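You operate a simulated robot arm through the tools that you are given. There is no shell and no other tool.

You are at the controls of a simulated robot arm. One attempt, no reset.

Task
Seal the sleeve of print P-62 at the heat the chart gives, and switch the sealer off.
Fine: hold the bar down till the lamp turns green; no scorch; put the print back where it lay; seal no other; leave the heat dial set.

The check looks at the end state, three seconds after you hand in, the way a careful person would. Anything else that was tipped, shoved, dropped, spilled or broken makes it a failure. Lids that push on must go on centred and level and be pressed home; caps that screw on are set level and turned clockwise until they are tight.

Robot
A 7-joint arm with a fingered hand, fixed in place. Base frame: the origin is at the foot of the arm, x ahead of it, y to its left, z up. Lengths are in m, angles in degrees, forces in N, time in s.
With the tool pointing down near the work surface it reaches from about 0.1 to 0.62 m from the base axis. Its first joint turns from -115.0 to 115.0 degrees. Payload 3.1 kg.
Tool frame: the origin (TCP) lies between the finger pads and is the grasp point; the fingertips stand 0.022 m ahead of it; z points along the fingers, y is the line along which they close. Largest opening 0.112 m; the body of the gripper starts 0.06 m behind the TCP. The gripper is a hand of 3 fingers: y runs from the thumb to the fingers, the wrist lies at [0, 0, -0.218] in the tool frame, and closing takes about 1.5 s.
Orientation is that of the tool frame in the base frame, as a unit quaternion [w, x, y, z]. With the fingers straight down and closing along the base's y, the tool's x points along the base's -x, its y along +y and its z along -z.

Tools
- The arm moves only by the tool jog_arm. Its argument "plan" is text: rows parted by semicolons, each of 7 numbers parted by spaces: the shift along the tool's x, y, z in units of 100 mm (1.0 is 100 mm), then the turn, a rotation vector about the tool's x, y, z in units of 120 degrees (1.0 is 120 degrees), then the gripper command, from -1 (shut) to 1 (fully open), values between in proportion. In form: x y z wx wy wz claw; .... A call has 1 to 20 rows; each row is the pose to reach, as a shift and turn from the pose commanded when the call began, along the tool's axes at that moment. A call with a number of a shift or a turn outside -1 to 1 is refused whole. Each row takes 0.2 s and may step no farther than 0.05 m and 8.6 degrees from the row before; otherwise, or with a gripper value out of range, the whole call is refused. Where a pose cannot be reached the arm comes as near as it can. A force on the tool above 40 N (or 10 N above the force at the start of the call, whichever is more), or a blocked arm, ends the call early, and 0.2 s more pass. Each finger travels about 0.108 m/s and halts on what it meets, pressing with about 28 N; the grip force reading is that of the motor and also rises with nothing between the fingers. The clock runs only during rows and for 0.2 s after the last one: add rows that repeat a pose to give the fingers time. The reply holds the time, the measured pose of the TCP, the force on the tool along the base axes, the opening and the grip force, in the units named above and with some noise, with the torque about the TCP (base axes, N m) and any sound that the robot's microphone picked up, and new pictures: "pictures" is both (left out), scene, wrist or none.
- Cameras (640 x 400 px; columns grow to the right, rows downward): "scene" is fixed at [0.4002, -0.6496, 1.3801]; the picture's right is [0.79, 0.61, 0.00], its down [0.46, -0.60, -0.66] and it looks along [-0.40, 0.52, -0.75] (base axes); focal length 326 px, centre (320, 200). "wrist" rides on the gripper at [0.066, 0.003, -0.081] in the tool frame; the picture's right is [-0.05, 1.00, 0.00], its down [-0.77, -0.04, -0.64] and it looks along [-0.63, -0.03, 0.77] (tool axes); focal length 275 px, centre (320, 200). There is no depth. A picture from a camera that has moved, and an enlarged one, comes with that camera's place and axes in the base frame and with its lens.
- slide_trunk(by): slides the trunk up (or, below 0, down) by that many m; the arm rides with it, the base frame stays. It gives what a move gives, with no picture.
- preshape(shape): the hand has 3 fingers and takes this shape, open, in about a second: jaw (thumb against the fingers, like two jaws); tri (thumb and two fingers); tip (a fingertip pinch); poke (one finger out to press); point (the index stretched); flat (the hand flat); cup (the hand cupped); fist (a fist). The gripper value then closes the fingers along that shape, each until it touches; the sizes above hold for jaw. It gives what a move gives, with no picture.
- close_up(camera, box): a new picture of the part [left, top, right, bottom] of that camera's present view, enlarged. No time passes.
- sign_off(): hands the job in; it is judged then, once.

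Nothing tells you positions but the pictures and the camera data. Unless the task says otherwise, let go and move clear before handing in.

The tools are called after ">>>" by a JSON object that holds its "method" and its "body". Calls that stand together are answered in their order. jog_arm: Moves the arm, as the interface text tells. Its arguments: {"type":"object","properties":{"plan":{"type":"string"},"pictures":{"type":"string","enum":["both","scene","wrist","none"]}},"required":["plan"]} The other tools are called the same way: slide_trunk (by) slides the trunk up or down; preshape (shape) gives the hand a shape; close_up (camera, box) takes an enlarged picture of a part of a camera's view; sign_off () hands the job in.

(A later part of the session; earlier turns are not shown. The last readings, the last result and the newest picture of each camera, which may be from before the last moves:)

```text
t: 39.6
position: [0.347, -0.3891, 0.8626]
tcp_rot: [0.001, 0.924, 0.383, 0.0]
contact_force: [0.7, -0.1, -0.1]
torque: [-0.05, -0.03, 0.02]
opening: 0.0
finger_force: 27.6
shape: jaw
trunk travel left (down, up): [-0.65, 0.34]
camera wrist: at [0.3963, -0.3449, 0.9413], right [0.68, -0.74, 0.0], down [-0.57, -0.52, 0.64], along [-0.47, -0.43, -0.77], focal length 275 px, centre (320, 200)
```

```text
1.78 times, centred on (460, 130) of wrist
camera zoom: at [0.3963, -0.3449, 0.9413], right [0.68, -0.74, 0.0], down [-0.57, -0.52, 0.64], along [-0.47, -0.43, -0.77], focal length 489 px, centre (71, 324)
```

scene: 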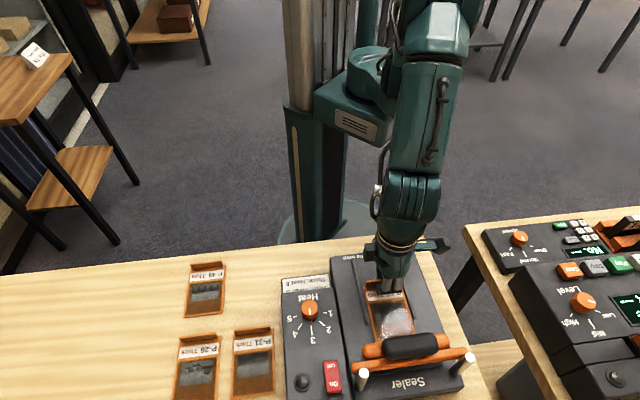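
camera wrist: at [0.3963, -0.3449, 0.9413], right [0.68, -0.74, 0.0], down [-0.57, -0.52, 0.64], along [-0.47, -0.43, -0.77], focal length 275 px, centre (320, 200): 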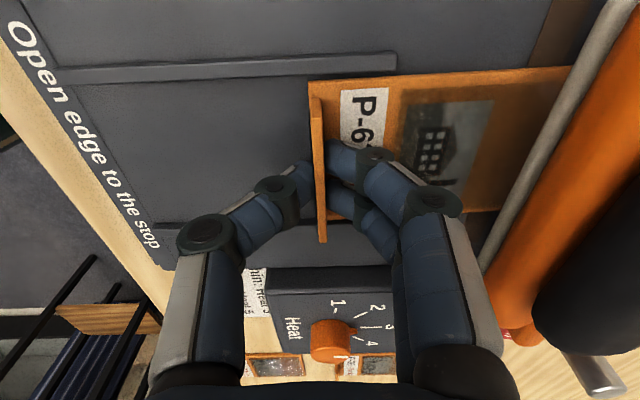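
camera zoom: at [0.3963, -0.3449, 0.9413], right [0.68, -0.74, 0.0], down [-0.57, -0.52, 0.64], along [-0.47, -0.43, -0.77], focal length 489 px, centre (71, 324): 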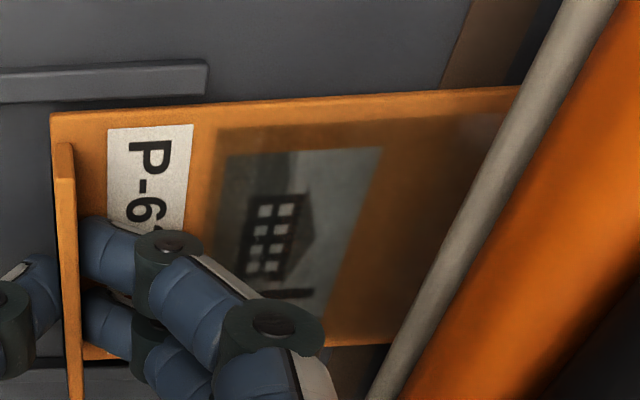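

>>> {"method": "jog_arm", "body": {"plan": "0 0.02 0 0 0 0 -1; 0 0.04 0 0 0 0 -1; 0 0.04 0 0 0 0 -1", "pictures": "none"}}

>>> {"method": "jog_arm", "body": {"plan": "0 0.02 0 0 0 0 -1; 0 0.04 0 0 0 0 -1; 0 0.04 0 0 0 0 -1", "pictures": "both"}}

>>> {"method": "close_up", "body": {"camera": "scene", "box": [335, 270, 495, 390]}}

>>> {"method": "close_up", "body": {"camera": "wrist", "box": [280, 20, 640, 240]}}

```text
t: 40.5
position: [0.3479, -0.3916, 0.8631]
tcp_rot: [0.0, 0.924, 0.383, 0.001]
contact_force: [-7.6, 8.4, 1.1]
torque: [0.11, 0.09, 0.02]
opening: 0.0
finger_force: 28.2
shape: jaw
trunk travel left (down, up): [-0.65, 0.34]
```

```text
t: 41.2
position: [0.3497, -0.3925, 0.8635]
tcp_rot: [0.0, 0.924, 0.383, 0.001]
contact_force: [-12.5, 15.7, 4.0]
torque: [0.23, 0.18, -0.01]
opening: 0.0
finger_force: 27.8
shape: jaw
trunk travel left (down, up): [-0.65, 0.34]
camera wrist: at [0.3992, -0.3481, 0.943], right [0.68, -0.74, 0.0], down [-0.57, -0.52, 0.64], along [-0.47, -0.43, -0.77], focal length 275 px, centre (320, 200)
```

scene: 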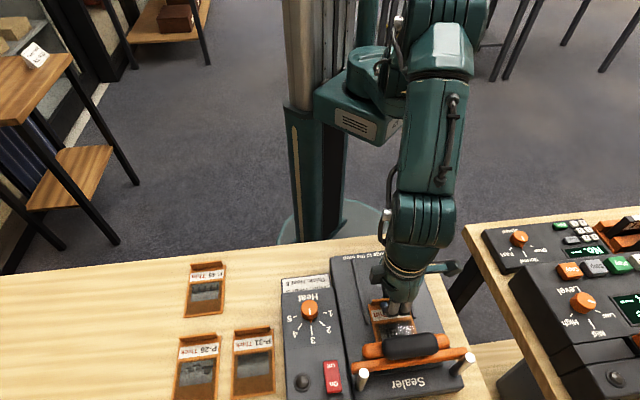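
wrist: 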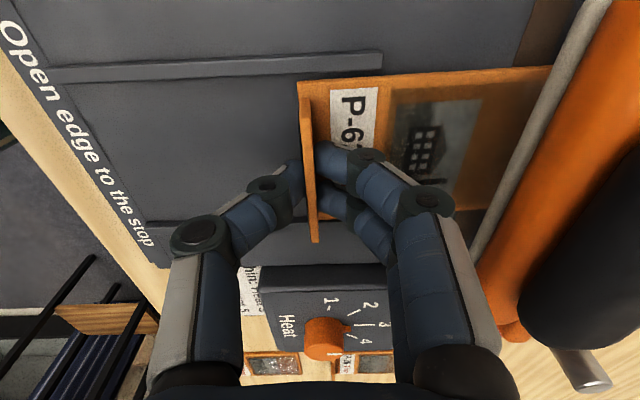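

```text
3.33 times, centred on (415, 330) of scene
camera zoom: at [0.4002, -0.6496, 1.3801], right [0.79, 0.61, 0.0], down [0.46, -0.6, -0.66], along [-0.4, 0.52, -0.75], focal length 1086 px, centre (3, -233)
```

zoom: 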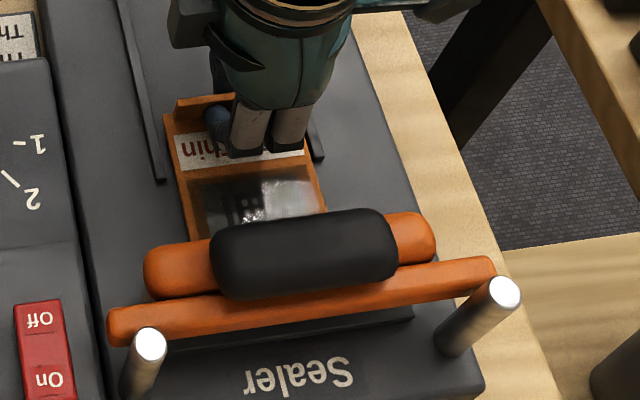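

```text
1.78 times, centred on (460, 130) of wrist
camera zoom: at [0.3992, -0.3481, 0.943], right [0.68, -0.74, 0.0], down [-0.57, -0.52, 0.64], along [-0.47, -0.43, -0.77], focal length 489 px, centre (71, 324)
```

zoom: 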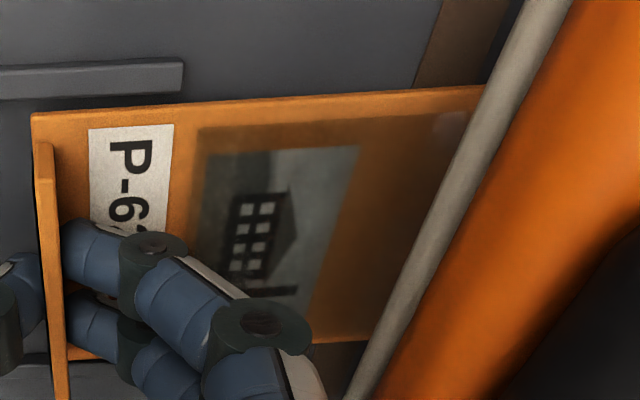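

The print is firmly against the stop (about 20 N). I'll back off to a light touch, settle it down and let go of the tab.

>>> {"method": "jog_arm", "body": {"plan": "0 -0.03 0 0 0 0 -1; 0 -0.06 0.01 0 0 0 -1; 0 -0.065 0.015 0 0 0 -1; 0 -0.065 0.015 0 0 0 -1", "pictures": "wrist"}}

>>> {"method": "jog_arm", "body": {"plan": "0 0 0 0 0 0 -0.8; 0 0 0 0 0 0 -0.6; 0 0 0 0 0 0 -0.4; 0 0 0 0 0 0 -0.3; 0 0 0 0 0 0 -0.3", "pictures": "both"}}

>>> {"method": "close_up", "body": {"camera": "wrist", "box": [280, 20, 640, 240]}}

```text
t: 42.2
position: [0.3483, -0.3895, 0.8595]
tcp_rot: [0.0, 0.924, 0.383, 0.001]
contact_force: [-0.8, 1.9, 0.8]
torque: [0.02, -0.04, 0.0]
opening: 0.0
finger_force: 28.0
shape: jaw
trunk travel left (down, up): [-0.65, 0.34]
camera wrist: at [0.3968, -0.3464, 0.9399], right [0.68, -0.74, 0.0], down [-0.57, -0.52, 0.64], along [-0.47, -0.43, -0.77], focal length 275 px, centre (320, 200)
```

wrist: 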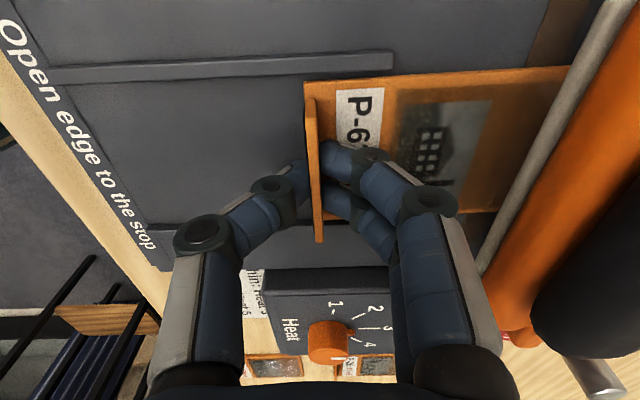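

```text
t: 43.5
position: [0.3476, -0.3904, 0.8592]
tcp_rot: [0.0, 0.923, 0.384, 0.001]
contact_force: [-0.5, -0.3, 0.7]
torque: [0.02, 0.05, 0.03]
opening: 0.0386
finger_force: 0.0
shape: jaw
trunk travel left (down, up): [-0.65, 0.34]
camera wrist: at [0.3966, -0.3462, 0.9397], right [0.68, -0.74, 0.0], down [-0.57, -0.52, 0.64], along [-0.47, -0.43, -0.77], focal length 275 px, centre (320, 200)
```

scene: 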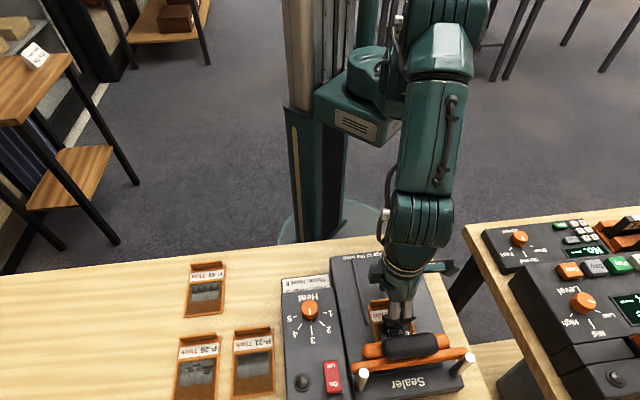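
wrist: 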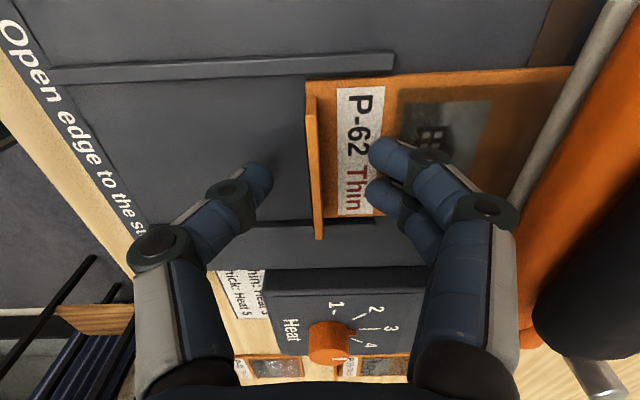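

```text
1.78 times, centred on (460, 130) of wrist
camera zoom: at [0.3966, -0.3462, 0.9397], right [0.68, -0.74, 0.0], down [-0.57, -0.52, 0.64], along [-0.47, -0.43, -0.77], focal length 489 px, centre (71, 324)
```

zoom: 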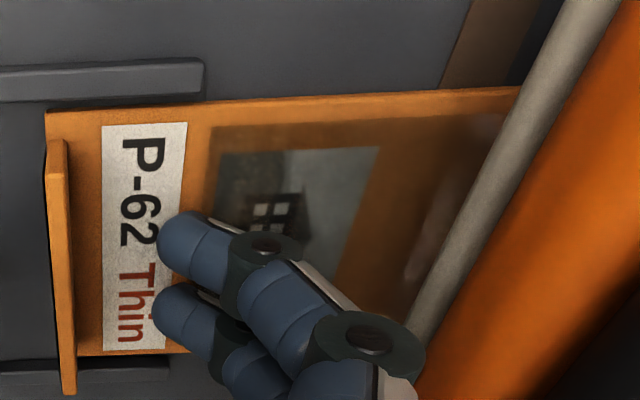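

The print lies flat and against the stop. I'll rise clear, drawing back from the bar.

>>> {"method": "jog_arm", "body": {"plan": "0 -0.03 -0.1 0 0 0 -0.3; 0 -0.06 -0.2 0 0 0 -0.3; 0 -0.15 -0.35 0 0 0 -0.3; 0 -0.3 -0.6 0 0 0 -0.3; 0 -0.5 -0.9 0 0 0 -0.3; 0 -0.5 -0.9 0 0 0 -0.3", "pictures": "both"}}

>>> {"method": "close_up", "body": {"camera": "scene", "box": [335, 270, 495, 390]}}

>>> {"method": "close_up", "body": {"camera": "wrist", "box": [320, 20, 640, 240]}}

```text
t: 44.9
position: [0.3138, -0.3541, 0.9501]
tcp_rot: [0.0, 0.923, 0.384, 0.0]
contact_force: [-0.1, -0.3, 0.4]
torque: [0.0, 0.01, 0.01]
opening: 0.0388
finger_force: 0.0
shape: jaw
trunk travel left (down, up): [-0.65, 0.34]
camera wrist: at [0.3631, -0.3103, 1.0292], right [0.68, -0.74, 0.0], down [-0.57, -0.52, 0.64], along [-0.47, -0.43, -0.77], focal length 275 px, centre (320, 200)
```

scene: 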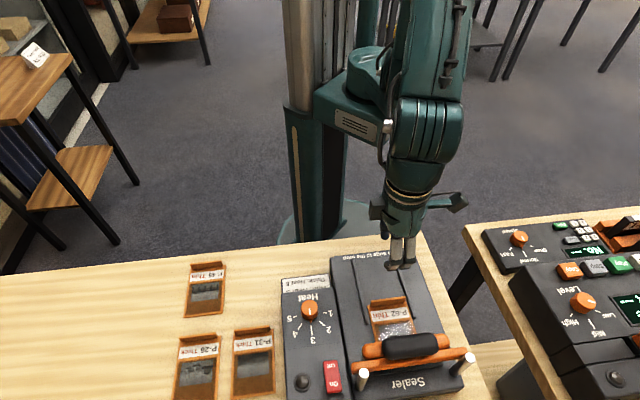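
wrist: 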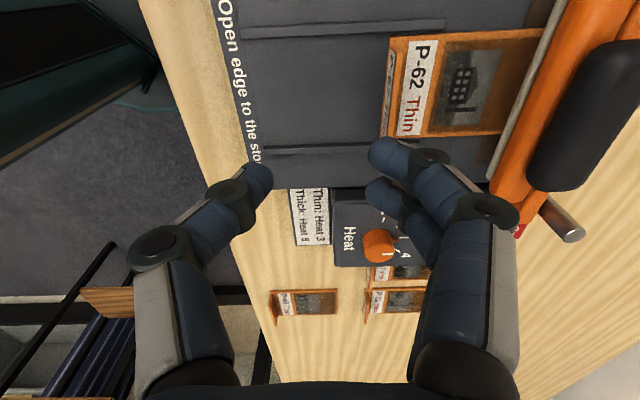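

```text
3.33 times, centred on (415, 330) of scene
camera zoom: at [0.4002, -0.6496, 1.3801], right [0.79, 0.61, 0.0], down [0.46, -0.6, -0.66], along [-0.4, 0.52, -0.75], focal length 1086 px, centre (3, -233)
```

zoom: 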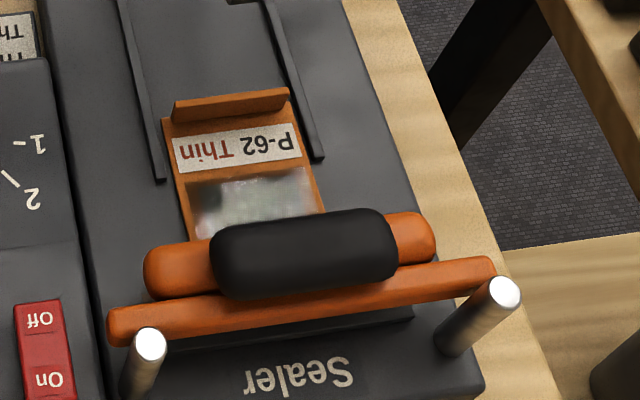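

```text
1.82 times, centred on (480, 130) of wrist
camera zoom: at [0.3631, -0.3103, 1.0292], right [0.68, -0.74, 0.0], down [-0.57, -0.52, 0.64], along [-0.47, -0.43, -0.77], focal length 500 px, centre (29, 327)
```

zoom: 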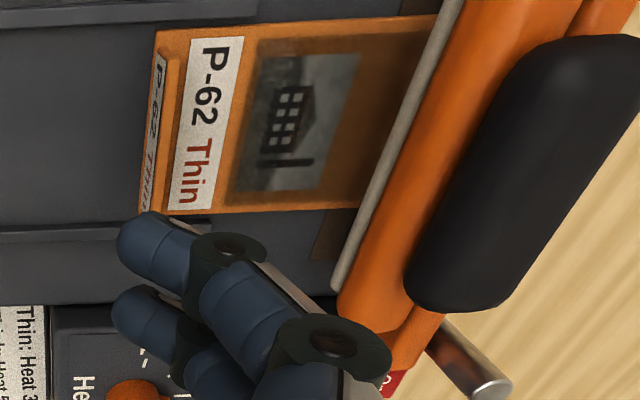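

The print is in place with its open edge under the bar. Next is the power switch: I'll move over the control panel facing outward and shape the hand to poke.

>>> {"method": "jog_arm", "body": {"plan": "-0.08 0.02 -0.05 0 0 -0.068 -0.3; -0.17 0.05 -0.1 0 0 -0.136 -0.3; -0.26 0.08 -0.15 0 0 -0.204 -0.3; -0.35 0.12 -0.2 0 0 -0.272 -0.3; -0.44 0.16 -0.25 0 0 -0.34 -0.3; -0.53 0.2 -0.3 0 0 -0.408 -0.3; -0.62 0.25 -0.3 0 0 -0.476 -0.3; -0.71 0.3 -0.3 0 0 -0.544 -0.3; -0.8 0.35 -0.3 0 0 -0.612 -0.3; -0.9 0.4 -0.3 0 0 -0.68 -0.3; -1 0.45 -0.3 0 0 -0.75 -0.3; -1 0.45 -0.3 0 0 -0.75 -0.3", "pictures": "none"}}

>>> {"method": "preshape", "body": {"shape": "poke"}}

>>> {"method": "jog_arm", "body": {"plan": "0 0 0 0 0 0 1", "pictures": "both"}}

```text
t: 47.5
position: [0.2732, -0.4578, 0.9798]
tcp_rot: [0.0, 0.381, 0.925, 0.0]
contact_force: [0.0, -0.1, -1.0]
torque: [0.02, 0.0, 0.0]
opening: 0.039
finger_force: 0.1
shape: jaw
trunk travel left (down, up): [-0.65, 0.34]
```

```text
t: 48.4
position: [0.2733, -0.4565, 0.9805]
tcp_rot: [0.0, 0.381, 0.925, 0.0]
contact_force: [0.2, 0.6, 0.5]
torque: [-0.02, 0.01, 0.01]
opening: 0.0
finger_force: 0.1
shape: poke
trunk travel left (down, up): [-0.65, 0.34]
```

```text
t: 48.8
position: [0.2732, -0.4574, 0.9806]
tcp_rot: [0.001, 0.382, 0.924, 0.0]
contact_force: [1.3, 0.6, 0.0]
torque: [0.01, -0.01, -0.03]
opening: 0.0
finger_force: 0.0
shape: poke
trunk travel left (down, up): [-0.65, 0.34]
camera wrist: at [0.2287, -0.4092, 1.0593], right [0.74, 0.68, 0.0], down [0.52, -0.57, 0.64], along [0.43, -0.47, -0.77], focal length 275 px, centre (320, 200)
```

scene: 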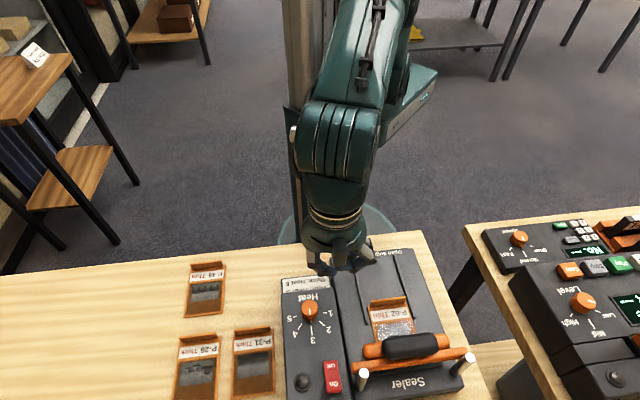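
wrist: 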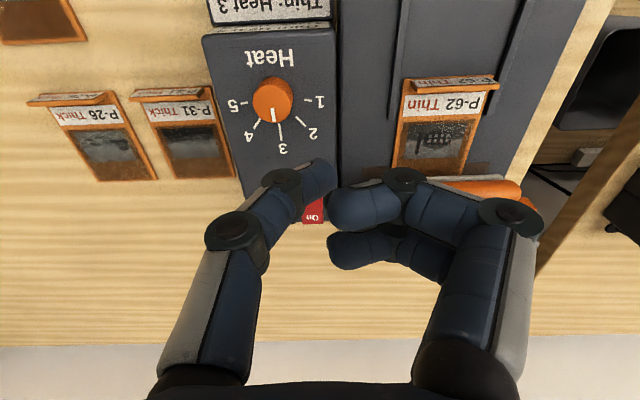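

>>> {"method": "close_up", "body": {"camera": "wrist", "box": [200, 120, 480, 300]}}

>>> {"method": "close_up", "body": {"camera": "scene", "box": [270, 200, 430, 320]}}

```text
2.22 times, centred on (340, 210) of wrist
camera zoom: at [0.2287, -0.4092, 1.0593], right [0.74, 0.68, 0.0], down [0.52, -0.57, 0.64], along [0.43, -0.47, -0.77], focal length 612 px, centre (276, 178)
```

zoom: 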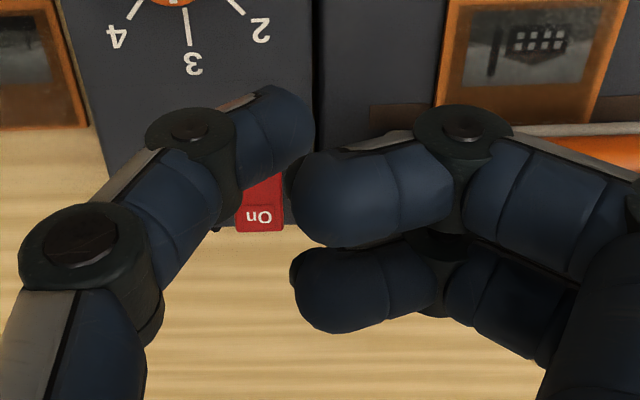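

```text
3.33 times, centred on (350, 260) of scene
camera zoom: at [0.4002, -0.6496, 1.3801], right [0.79, 0.61, 0.0], down [0.46, -0.6, -0.66], along [-0.4, 0.52, -0.75], focal length 1086 px, centre (220, 0)
```

zoom: 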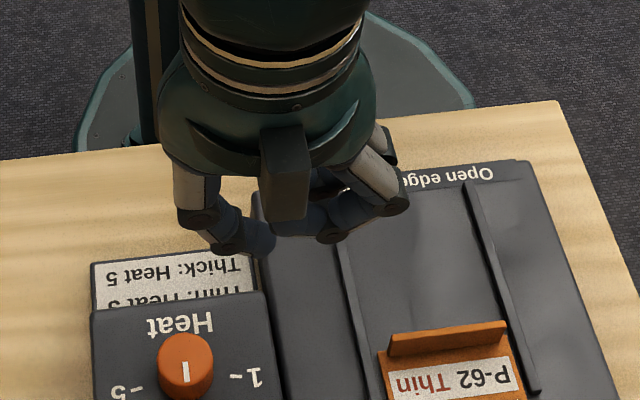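

In the poke shape the thumb tip lies on the tool axis and the curled fingers sit on the +y side, which would be near the bar. I'll turn the hand so the curled fingers face outward, then tilt it for reach.

>>> {"method": "jog_arm", "body": {"plan": "0 0 0 0 0 0.068 1; 0 0 0 0 0 0.136 1; 0 0 0 0 0 0.204 1; 0 0 0 0 0 0.272 1; 0 0 0 0 0 0.34 1; 0 0 0 0 0 0.408 1; 0 0 0 0 0 0.476 1; 0 0 0 0 0 0.544 1; 0 0 0 0 0 0.612 1; 0 0 0 0 0 0.68 1; 0 0 0 0 0 0.75 1; 0 0 0 0 0 0.75 1", "pictures": "none"}}

>>> {"method": "jog_arm", "body": {"plan": "0 0 0 -0.06 0 0 1; 0 0.1 0 -0.12 0 0 1; 0 0.2 0 -0.18 0 0 1; 0 0.3 0 -0.25 0 0 1; 0 0.3 0 -0.25 0 0 1", "pictures": "both"}}

```text
t: 51.4
position: [0.274, -0.4579, 0.9803]
tcp_rot: [0.0, 0.924, 0.383, 0.0]
contact_force: [0.0, -0.2, 0.2]
torque: [-0.01, 0.0, -0.01]
opening: 0.0
finger_force: 0.0
shape: poke
trunk travel left (down, up): [-0.65, 0.34]
```

```text
t: 52.5
position: [0.2949, -0.4795, 0.9797]
tcp_rot: [0.24, 0.892, 0.37, 0.1]
contact_force: [0.9, 0.3, 0.5]
torque: [0.01, 0.0, -0.01]
opening: 0.0
finger_force: 0.1
shape: poke
trunk travel left (down, up): [-0.65, 0.34]
camera wrist: at [0.3154, -0.4063, 1.0503], right [0.58, -0.64, 0.5], down [-0.79, -0.3, 0.53], along [-0.19, -0.7, -0.68], focal length 275 px, centre (320, 200)
```

scene: 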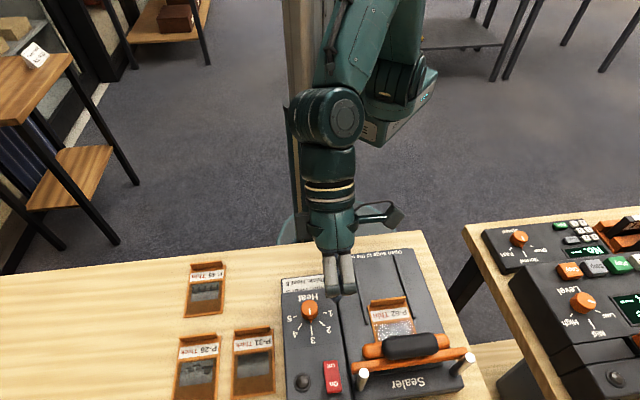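
wrist: 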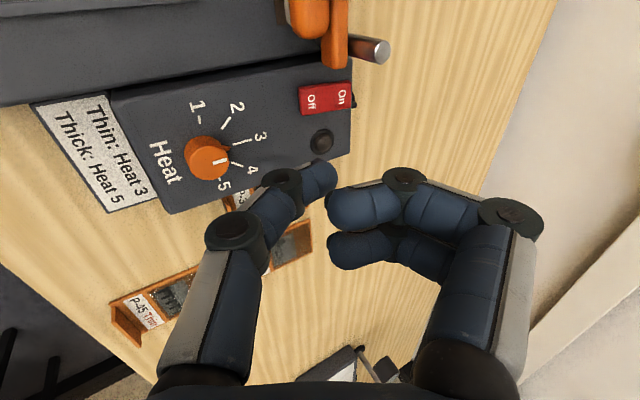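

The tilted pose works and the switch is clearly visible. I'll approach to just above the On end.

>>> {"method": "jog_arm", "body": {"plan": "-0.04 0.08 0.3 0 0 0 1; -0.08 0.15 0.6 0 0 0 1; -0.125 0.22 0.85 0 0 0 1; -0.125 0.22 0.95 0 0 0 1; -0.125 0.22 0.95 0 0 0 1", "pictures": "both"}}

>>> {"method": "close_up", "body": {"camera": "wrist", "box": [200, 60, 440, 210]}}

>>> {"method": "close_up", "body": {"camera": "scene", "box": [270, 290, 400, 400]}}

```text
t: 53.8
position: [0.3331, -0.5358, 0.9084]
tcp_rot: [0.238, 0.892, 0.371, 0.098]
contact_force: [-0.9, 0.0, -0.6]
torque: [0.03, 0.0, 0.03]
opening: 0.0
finger_force: 0.2
shape: poke
trunk travel left (down, up): [-0.65, 0.34]
camera wrist: at [0.3534, -0.4618, 0.9791], right [0.58, -0.64, 0.5], down [-0.79, -0.3, 0.53], along [-0.19, -0.7, -0.68], focal length 275 px, centre (320, 200)
```

scene: 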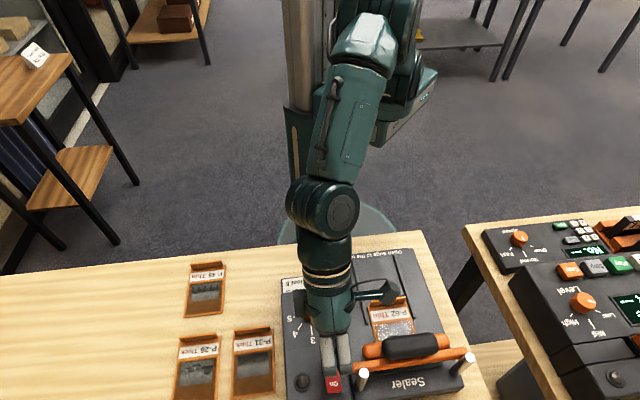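
wrist: 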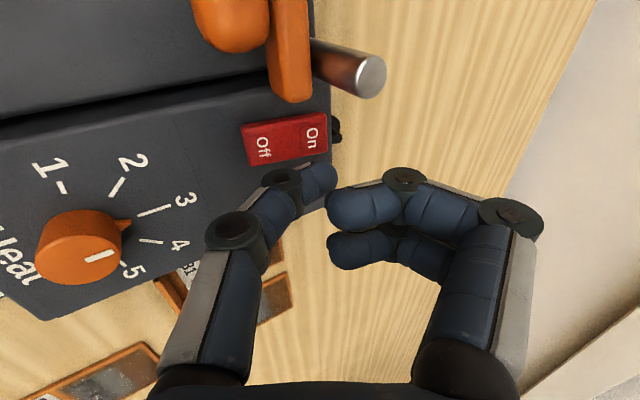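

```text
2.67 times, centred on (320, 135) of wrist
camera zoom: at [0.3534, -0.4618, 0.9791], right [0.58, -0.64, 0.5], down [-0.79, -0.3, 0.53], along [-0.19, -0.7, -0.68], focal length 734 px, centre (320, 373)
```

zoom: 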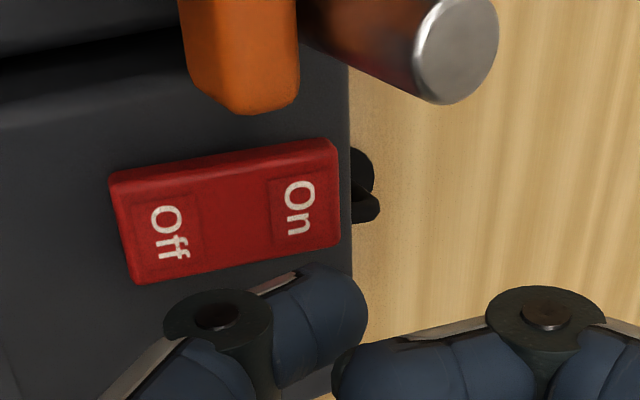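

```text
3.64 times, centred on (335, 345) of scene
camera zoom: at [0.4002, -0.6496, 1.3801], right [0.79, 0.61, 0.0], down [0.46, -0.6, -0.66], along [-0.4, 0.52, -0.75], focal length 1185 px, centre (266, -327)
```

zoom: 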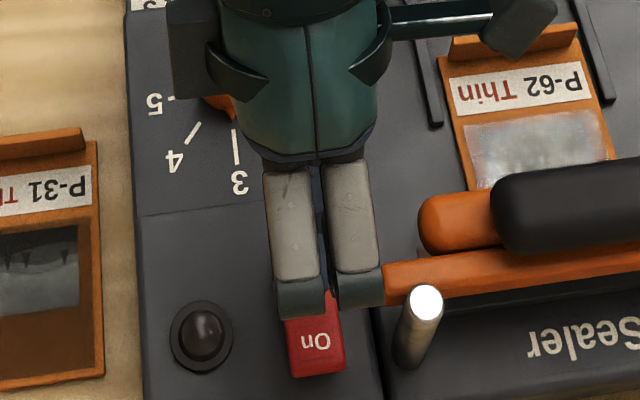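

The thumb tip is approaching the On end. I'll bias a few mm away from the bar end, then come down to just above the rocker.

>>> {"method": "jog_arm", "body": {"plan": "-0.067 0 0.1 0 0 0 1; -0.067 0.007 0.22 0 0 0 1; -0.067 0.007 0.32 0 0 0 1; -0.067 0.007 0.32 0 0 0 1", "pictures": "both"}}

>>> {"method": "close_up", "body": {"camera": "wrist", "box": [200, 60, 440, 210]}}

>>> {"method": "close_up", "body": {"camera": "scene", "box": [270, 290, 400, 400]}}

```text
t: 54.8
position: [0.3389, -0.5526, 0.8816]
tcp_rot: [0.239, 0.892, 0.37, 0.099]
contact_force: [-0.2, -0.5, 0.5]
torque: [-0.01, 0.0, -0.01]
opening: 0.0
finger_force: 0.1
shape: poke
trunk travel left (down, up): [-0.65, 0.34]
camera wrist: at [0.359, -0.4787, 0.9516], right [0.58, -0.64, 0.5], down [-0.79, -0.3, 0.53], along [-0.19, -0.7, -0.68], focal length 275 px, centre (320, 200)
```

scene: 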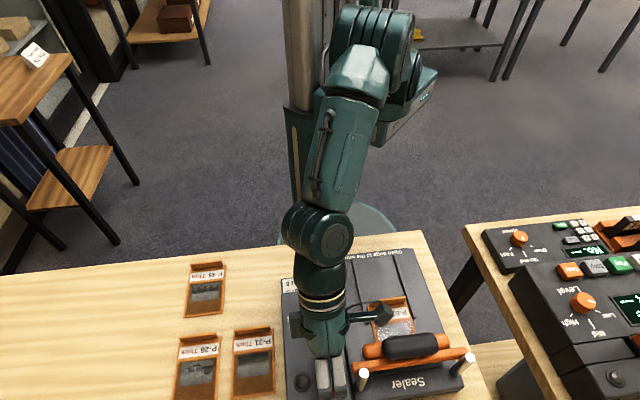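
wrist: 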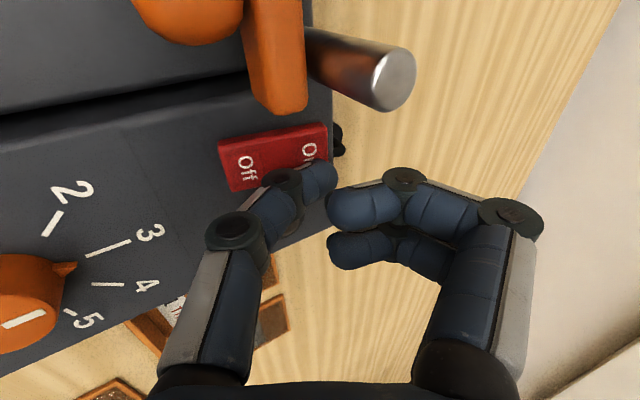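

```text
2.67 times, centred on (320, 135) of wrist
camera zoom: at [0.359, -0.4787, 0.9516], right [0.58, -0.64, 0.5], down [-0.79, -0.3, 0.53], along [-0.19, -0.7, -0.68], focal length 734 px, centre (320, 373)
```

zoom: 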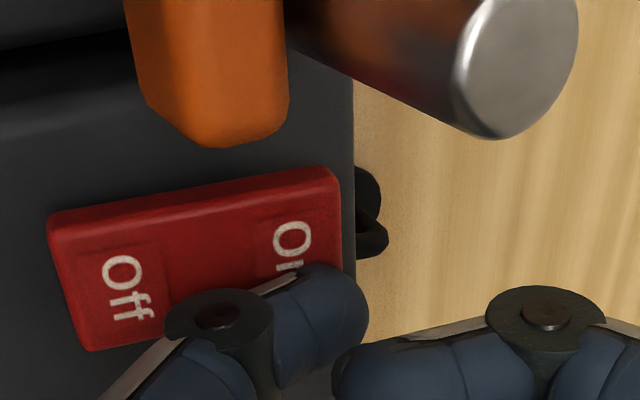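

```text
3.64 times, centred on (335, 345) of scene
camera zoom: at [0.4002, -0.6496, 1.3801], right [0.79, 0.61, 0.0], down [0.46, -0.6, -0.66], along [-0.4, 0.52, -0.75], focal length 1185 px, centre (266, -327)
```

zoom: 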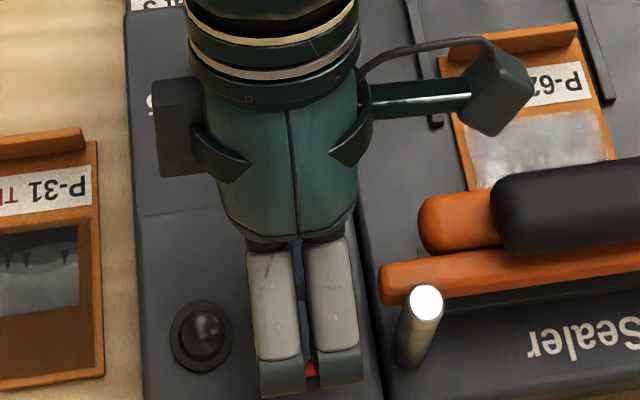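

>>> {"method": "jog_arm", "body": {"plan": "0 -0.02 0.035 0 0 0 1; 0 -0.04 0.07 0 0 0 1; 0 -0.05 0.087 0 0 0 1; 0 -0.05 0.087 0 0 0 1", "pictures": "wrist"}}

>>> {"method": "close_up", "body": {"camera": "wrist", "box": [200, 60, 440, 210]}}

```text
t: 55.8
position: [0.3383, -0.5512, 0.873]
tcp_rot: [0.241, 0.891, 0.37, 0.1]
contact_force: [-5.5, 4.8, 16.8]
torque: [0.17, 0.14, 0.0]
opening: 0.0001
finger_force: 0.0
shape: poke
trunk travel left (down, up): [-0.65, 0.34]
camera wrist: at [0.3583, -0.4772, 0.9438], right [0.58, -0.64, 0.5], down [-0.79, -0.3, 0.53], along [-0.19, -0.71, -0.68], focal length 275 px, centre (320, 200)
```

wrist: 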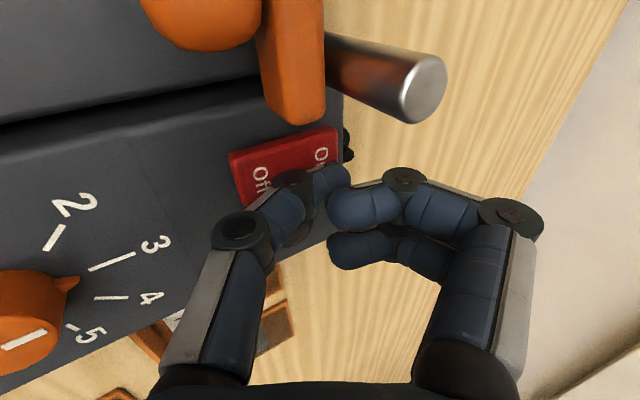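

```text
2.67 times, centred on (320, 135) of wrist
camera zoom: at [0.3583, -0.4772, 0.9438], right [0.58, -0.64, 0.5], down [-0.79, -0.3, 0.53], along [-0.19, -0.71, -0.68], focal length 734 px, centre (320, 373)
```

zoom: 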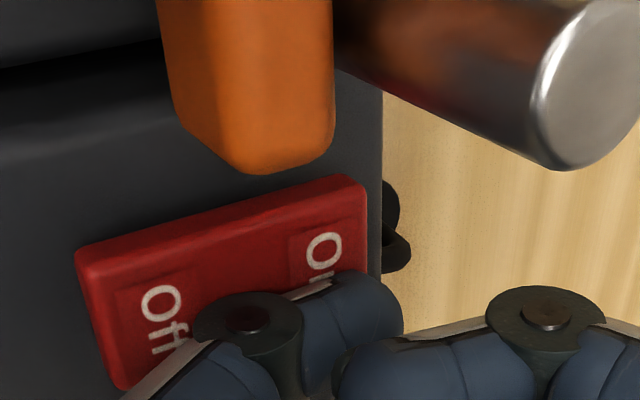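

Contact on the On end at about 17 N. I'll press a little further.

>>> {"method": "jog_arm", "body": {"plan": "0 -0.01 0.017 0 0 0 1; 0 -0.02 0.035 0 0 0 1; 0 -0.03 0.052 0 0 0 1; 0 -0.03 0.052 0 0 0 1", "pictures": "both"}}

>>> {"method": "close_up", "body": {"camera": "wrist", "box": [200, 60, 440, 210]}}

>>> {"method": "close_up", "body": {"camera": "scene", "box": [270, 290, 400, 400]}}

```text
t: 56.8
position: [0.3394, -0.5503, 0.8676]
tcp_rot: [0.241, 0.892, 0.371, 0.099]
contact_force: [-1.8, 0.3, 16.0]
torque: [0.03, 0.09, -0.02]
opening: 0.0
finger_force: 0.1
shape: poke
trunk travel left (down, up): [-0.65, 0.34]
camera wrist: at [0.3599, -0.4777, 0.9373], right [0.58, -0.64, 0.5], down [-0.79, -0.3, 0.53], along [-0.19, -0.71, -0.68], focal length 275 px, centre (320, 200)
```

scene: 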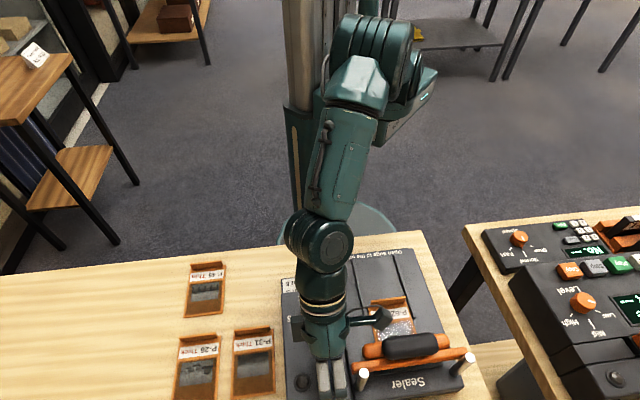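
wrist: 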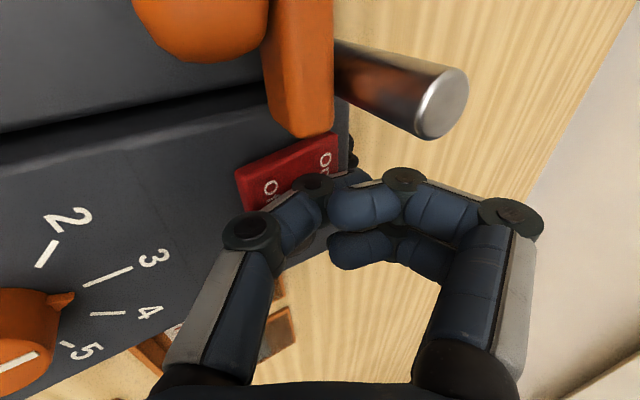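

```text
2.67 times, centred on (320, 135) of wrist
camera zoom: at [0.3599, -0.4777, 0.9373], right [0.58, -0.64, 0.5], down [-0.79, -0.3, 0.53], along [-0.19, -0.71, -0.68], focal length 734 px, centre (320, 373)
```

zoom: 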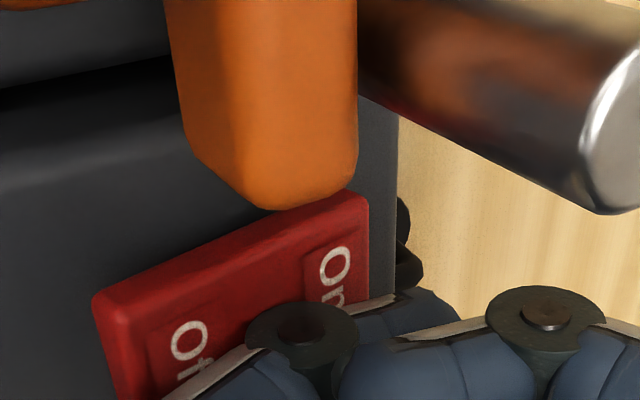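

```text
3.64 times, centred on (335, 345) of scene
camera zoom: at [0.4002, -0.6496, 1.3801], right [0.79, 0.61, 0.0], down [0.46, -0.6, -0.66], along [-0.4, 0.52, -0.75], focal length 1185 px, centre (266, -327)
```

zoom: 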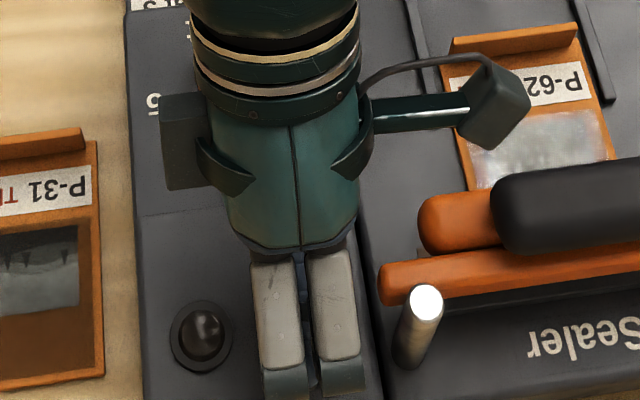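

The thumb is flexing outward. I'll lift straight up and check the switch state.

>>> {"method": "jog_arm", "body": {"plan": "0 0.05 -0.087 0 0 0 1; 0 0.1 -0.173 0 0 0 1; 0 0.2 -0.346 0 0 0 1; 0 0.2 -0.346 0 0 0 1", "pictures": "both"}}

>>> {"method": "close_up", "body": {"camera": "wrist", "box": [200, 60, 440, 210]}}

>>> {"method": "close_up", "body": {"camera": "scene", "box": [270, 290, 400, 400]}}

```text
t: 57.8
position: [0.34, -0.5512, 0.9051]
tcp_rot: [0.239, 0.892, 0.37, 0.1]
contact_force: [0.1, 0.2, 0.4]
torque: [0.02, -0.01, -0.02]
opening: 0.0002
finger_force: 0.0
shape: poke
trunk travel left (down, up): [-0.65, 0.34]
camera wrist: at [0.36, -0.4787, 0.9761], right [0.58, -0.64, 0.5], down [-0.79, -0.3, 0.53], along [-0.19, -0.7, -0.68], focal length 275 px, centre (320, 200)
```

scene: 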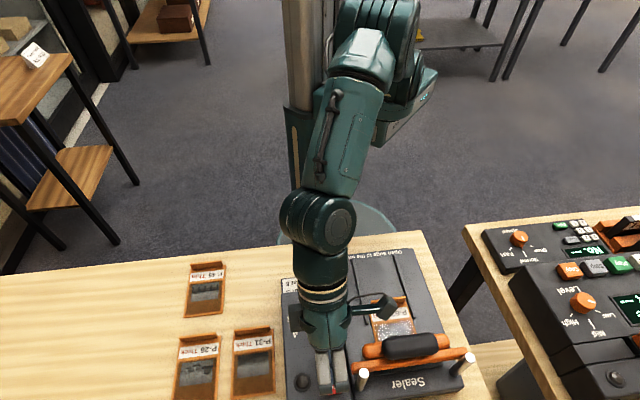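
wrist: 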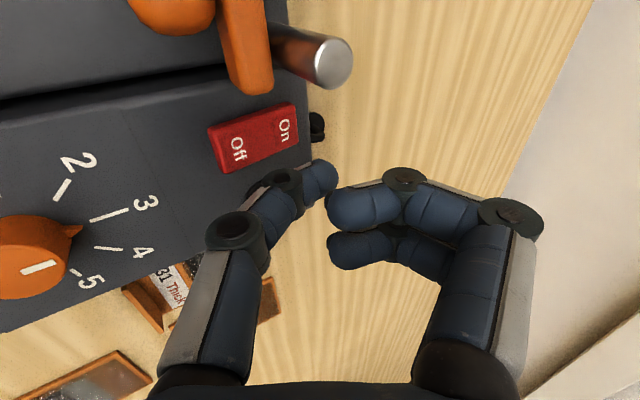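

```text
2.67 times, centred on (320, 135) of wrist
camera zoom: at [0.36, -0.4787, 0.9761], right [0.58, -0.64, 0.5], down [-0.79, -0.3, 0.53], along [-0.19, -0.7, -0.68], focal length 734 px, centre (320, 373)
```

zoom: 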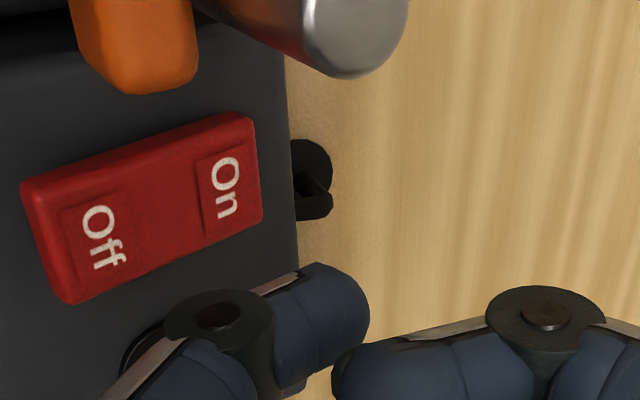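

```text
3.64 times, centred on (335, 345) of scene
camera zoom: at [0.4002, -0.6496, 1.3801], right [0.79, 0.61, 0.0], down [0.46, -0.6, -0.66], along [-0.4, 0.52, -0.75], focal length 1185 px, centre (266, -327)
```

zoom: 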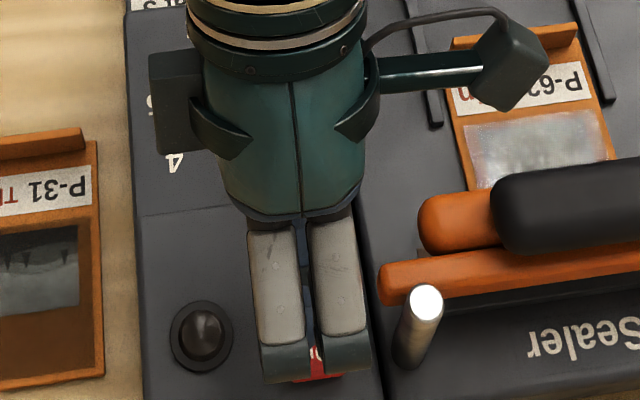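

The rocker tilt seems to have changed. I'll move away to see the switch and lamp clearly.

>>> {"method": "jog_arm", "body": {"plan": "0 -0.1 -0.3 0 0 0 1; 0 -0.3 -0.6 0 0 0 1; 0 -0.6 -0.8 0 0 0 1; 0 -0.9 -0.9 0 0 0 1; 0 -0.9 -0.9 0 0 0 1", "pictures": "both"}}

>>> {"method": "close_up", "body": {"camera": "scene", "box": [270, 290, 400, 400]}}

>>> {"method": "close_up", "body": {"camera": "wrist", "box": [200, 0, 440, 150]}}

```text
t: 59.0
position: [0.2533, -0.466, 0.94]
tcp_rot: [0.239, 0.892, 0.37, 0.099]
contact_force: [-0.4, -0.2, -0.5]
torque: [-0.01, -0.02, 0.02]
opening: 0.0003
finger_force: 0.0
shape: poke
trunk travel left (down, up): [-0.65, 0.34]
camera wrist: at [0.2731, -0.3926, 1.0108], right [0.58, -0.64, 0.5], down [-0.79, -0.3, 0.53], along [-0.19, -0.7, -0.68], focal length 275 px, centre (320, 200)
```

scene: 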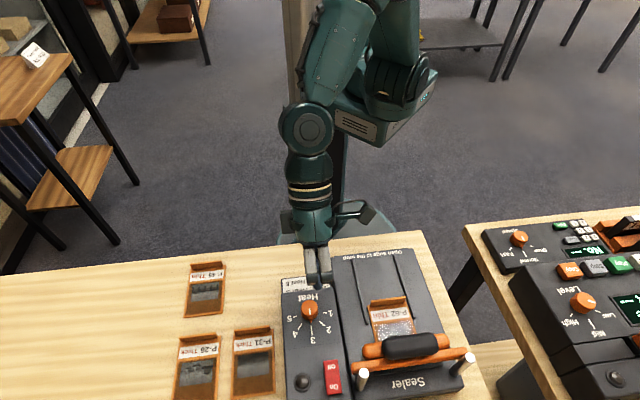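
wrist: 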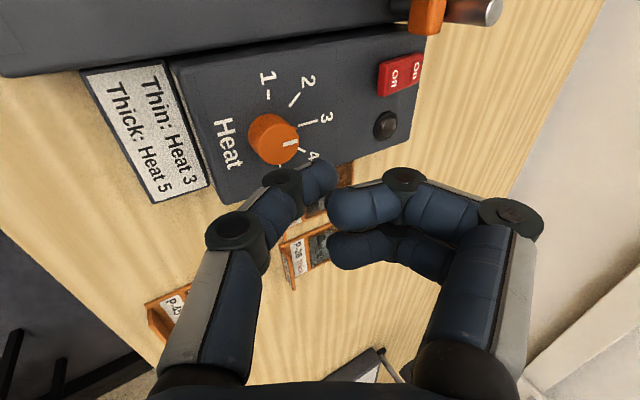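

```text
3.64 times, centred on (335, 345) of scene
camera zoom: at [0.4002, -0.6496, 1.3801], right [0.79, 0.61, 0.0], down [0.46, -0.6, -0.66], along [-0.4, 0.52, -0.75], focal length 1185 px, centre (266, -327)
```

zoom: 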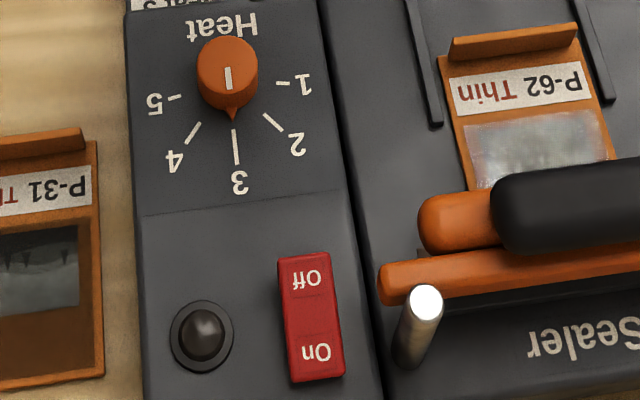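

```text
2.67 times, centred on (320, 75) of wrist
camera zoom: at [0.2731, -0.3926, 1.0108], right [0.58, -0.64, 0.5], down [-0.79, -0.3, 0.53], along [-0.19, -0.7, -0.68], focal length 734 px, centre (320, 533)
```

zoom: 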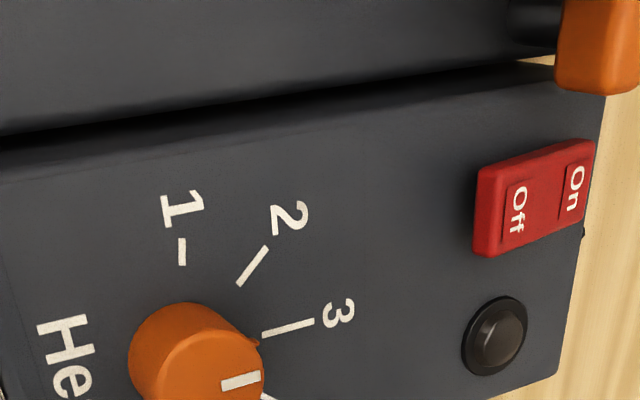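

>>> {"method": "close_up", "body": {"camera": "scene", "box": [270, 230, 490, 400]}}

>>> {"method": "close_up", "body": {"camera": "scene", "box": [285, 345, 365, 400]}}

```text
2.35 times, centred on (380, 315) of scene
camera zoom: at [0.4002, -0.6496, 1.3801], right [0.79, 0.61, 0.0], down [0.46, -0.6, -0.66], along [-0.4, 0.52, -0.75], focal length 767 px, centre (179, -71)
```

zoom: 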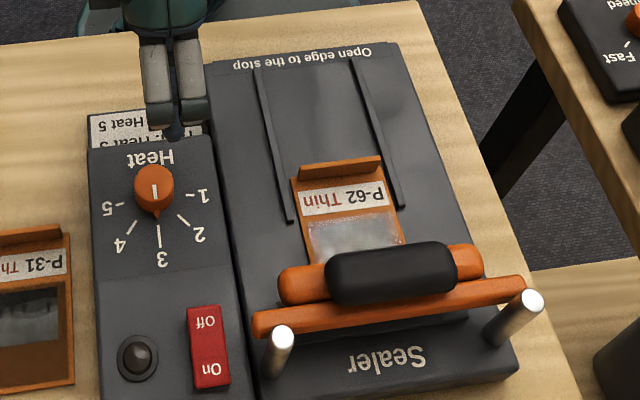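

```text
7.27 times, centred on (325, 372) of scene
camera zoom: at [0.4002, -0.6496, 1.3801], right [0.79, 0.61, 0.0], down [0.46, -0.6, -0.66], along [-0.4, 0.52, -0.75], focal length 2370 px, centre (284, -1054)
```

zoom: 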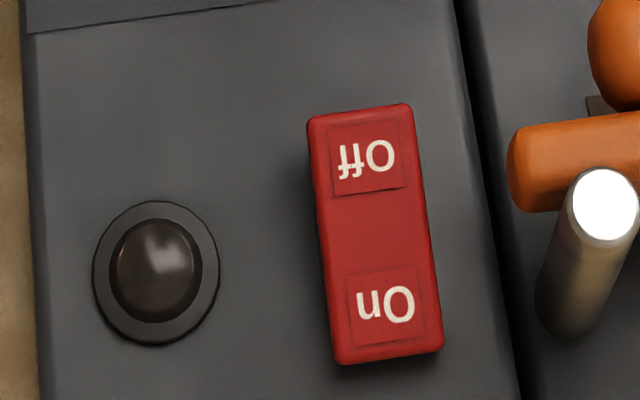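

The switch is now On. Next I'll straighten the hand, face outward again and take the jaw shape, to press the bar handle with closed fingertips.

>>> {"method": "jog_arm", "body": {"plan": "0 0 -0.1 0.06 0 0 1; 0 0 -0.2 0.12 0 0 1; 0 0 -0.3 0.18 0 0 1; 0 0 -0.4 0.25 0 0 1; 0 0 -0.4 0.25 0 0 1", "pictures": "none"}}

>>> {"method": "jog_arm", "body": {"plan": "0 0 0 0 0 -0.068 1; 0 0 0 0 0 -0.136 1; 0 0 0 0 0 -0.204 1; 0 0 0 0 0 -0.272 1; 0 0 0 0 0 -0.34 1; 0 0 0 0 0 -0.408 1; 0 0 0 0 0 -0.476 1; 0 0 0 0 0 -0.544 1; 0 0 0 0 0 -0.612 1; 0 0 0 0 0 -0.68 1; 0 0 0 0 0 -0.75 1; 0 0 0 0 0 -0.75 1", "pictures": "none"}}

>>> {"method": "preshape", "body": {"shape": "jaw"}}

>>> {"method": "jog_arm", "body": {"plan": "0 0 0 0 0 0 0.4; 0 0 0 0 0 0 0; 0 0 0 0 0 0 -0.5; 0 0 0 0 0 0 -1; 0 0 0 0 0 0 -1; 0 0 0 0 0 0 -1; 0 0 0 0 0 0 -1", "pictures": "both"}}

```text
t: 60.1
position: [0.2396, -0.4505, 0.9742]
tcp_rot: [-0.001, 0.923, 0.384, 0.0]
contact_force: [-0.3, -1.3, -0.4]
torque: [-0.01, -0.01, 0.03]
opening: 0.0
finger_force: 0.1
shape: poke
trunk travel left (down, up): [-0.65, 0.34]
```

```text
t: 62.8
position: [0.2389, -0.4493, 0.9723]
tcp_rot: [0.0, 0.381, 0.925, 0.001]
contact_force: [0.6, 0.8, -0.8]
torque: [-0.03, -0.05, 0.0]
opening: 0.0003
finger_force: 0.0
shape: poke
trunk travel left (down, up): [-0.65, 0.34]
```

```text
t: 63.6
position: [0.2387, -0.4501, 0.9726]
tcp_rot: [0.0, 0.382, 0.924, 0.0]
contact_force: [0.7, 0.7, -0.7]
torque: [0.03, 0.0, 0.0]
opening: 0.1117
finger_force: 0.1
shape: jaw
trunk travel left (down, up): [-0.65, 0.34]
```

```text
t: 65.2
position: [0.2393, -0.4507, 0.972]
tcp_rot: [-0.001, 0.382, 0.924, 0.0]
contact_force: [0.3, -0.6, 0.5]
torque: [-0.01, 0.01, 0.0]
opening: 0.0002
finger_force: 27.7
shape: jaw
trunk travel left (down, up): [-0.65, 0.34]
camera wrist: at [0.1947, -0.4015, 1.0527], right [0.74, 0.68, 0.0], down [0.52, -0.57, 0.64], along [0.43, -0.47, -0.77], focal length 275 px, centre (320, 200)
```

scene: 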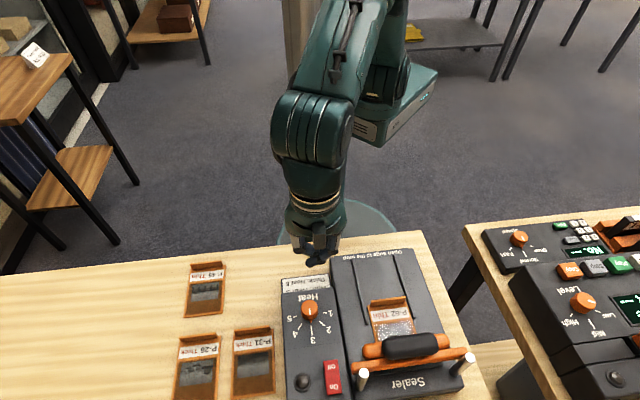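
wrist: 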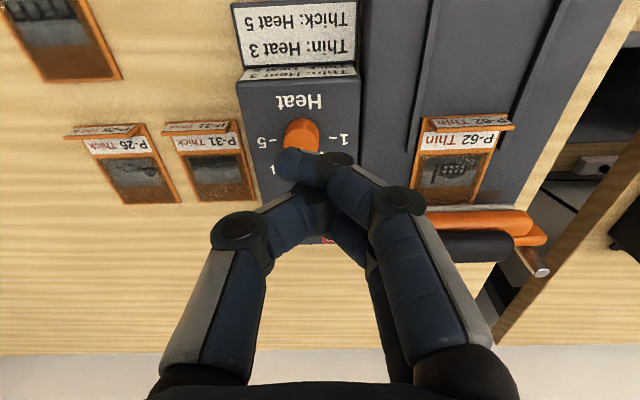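

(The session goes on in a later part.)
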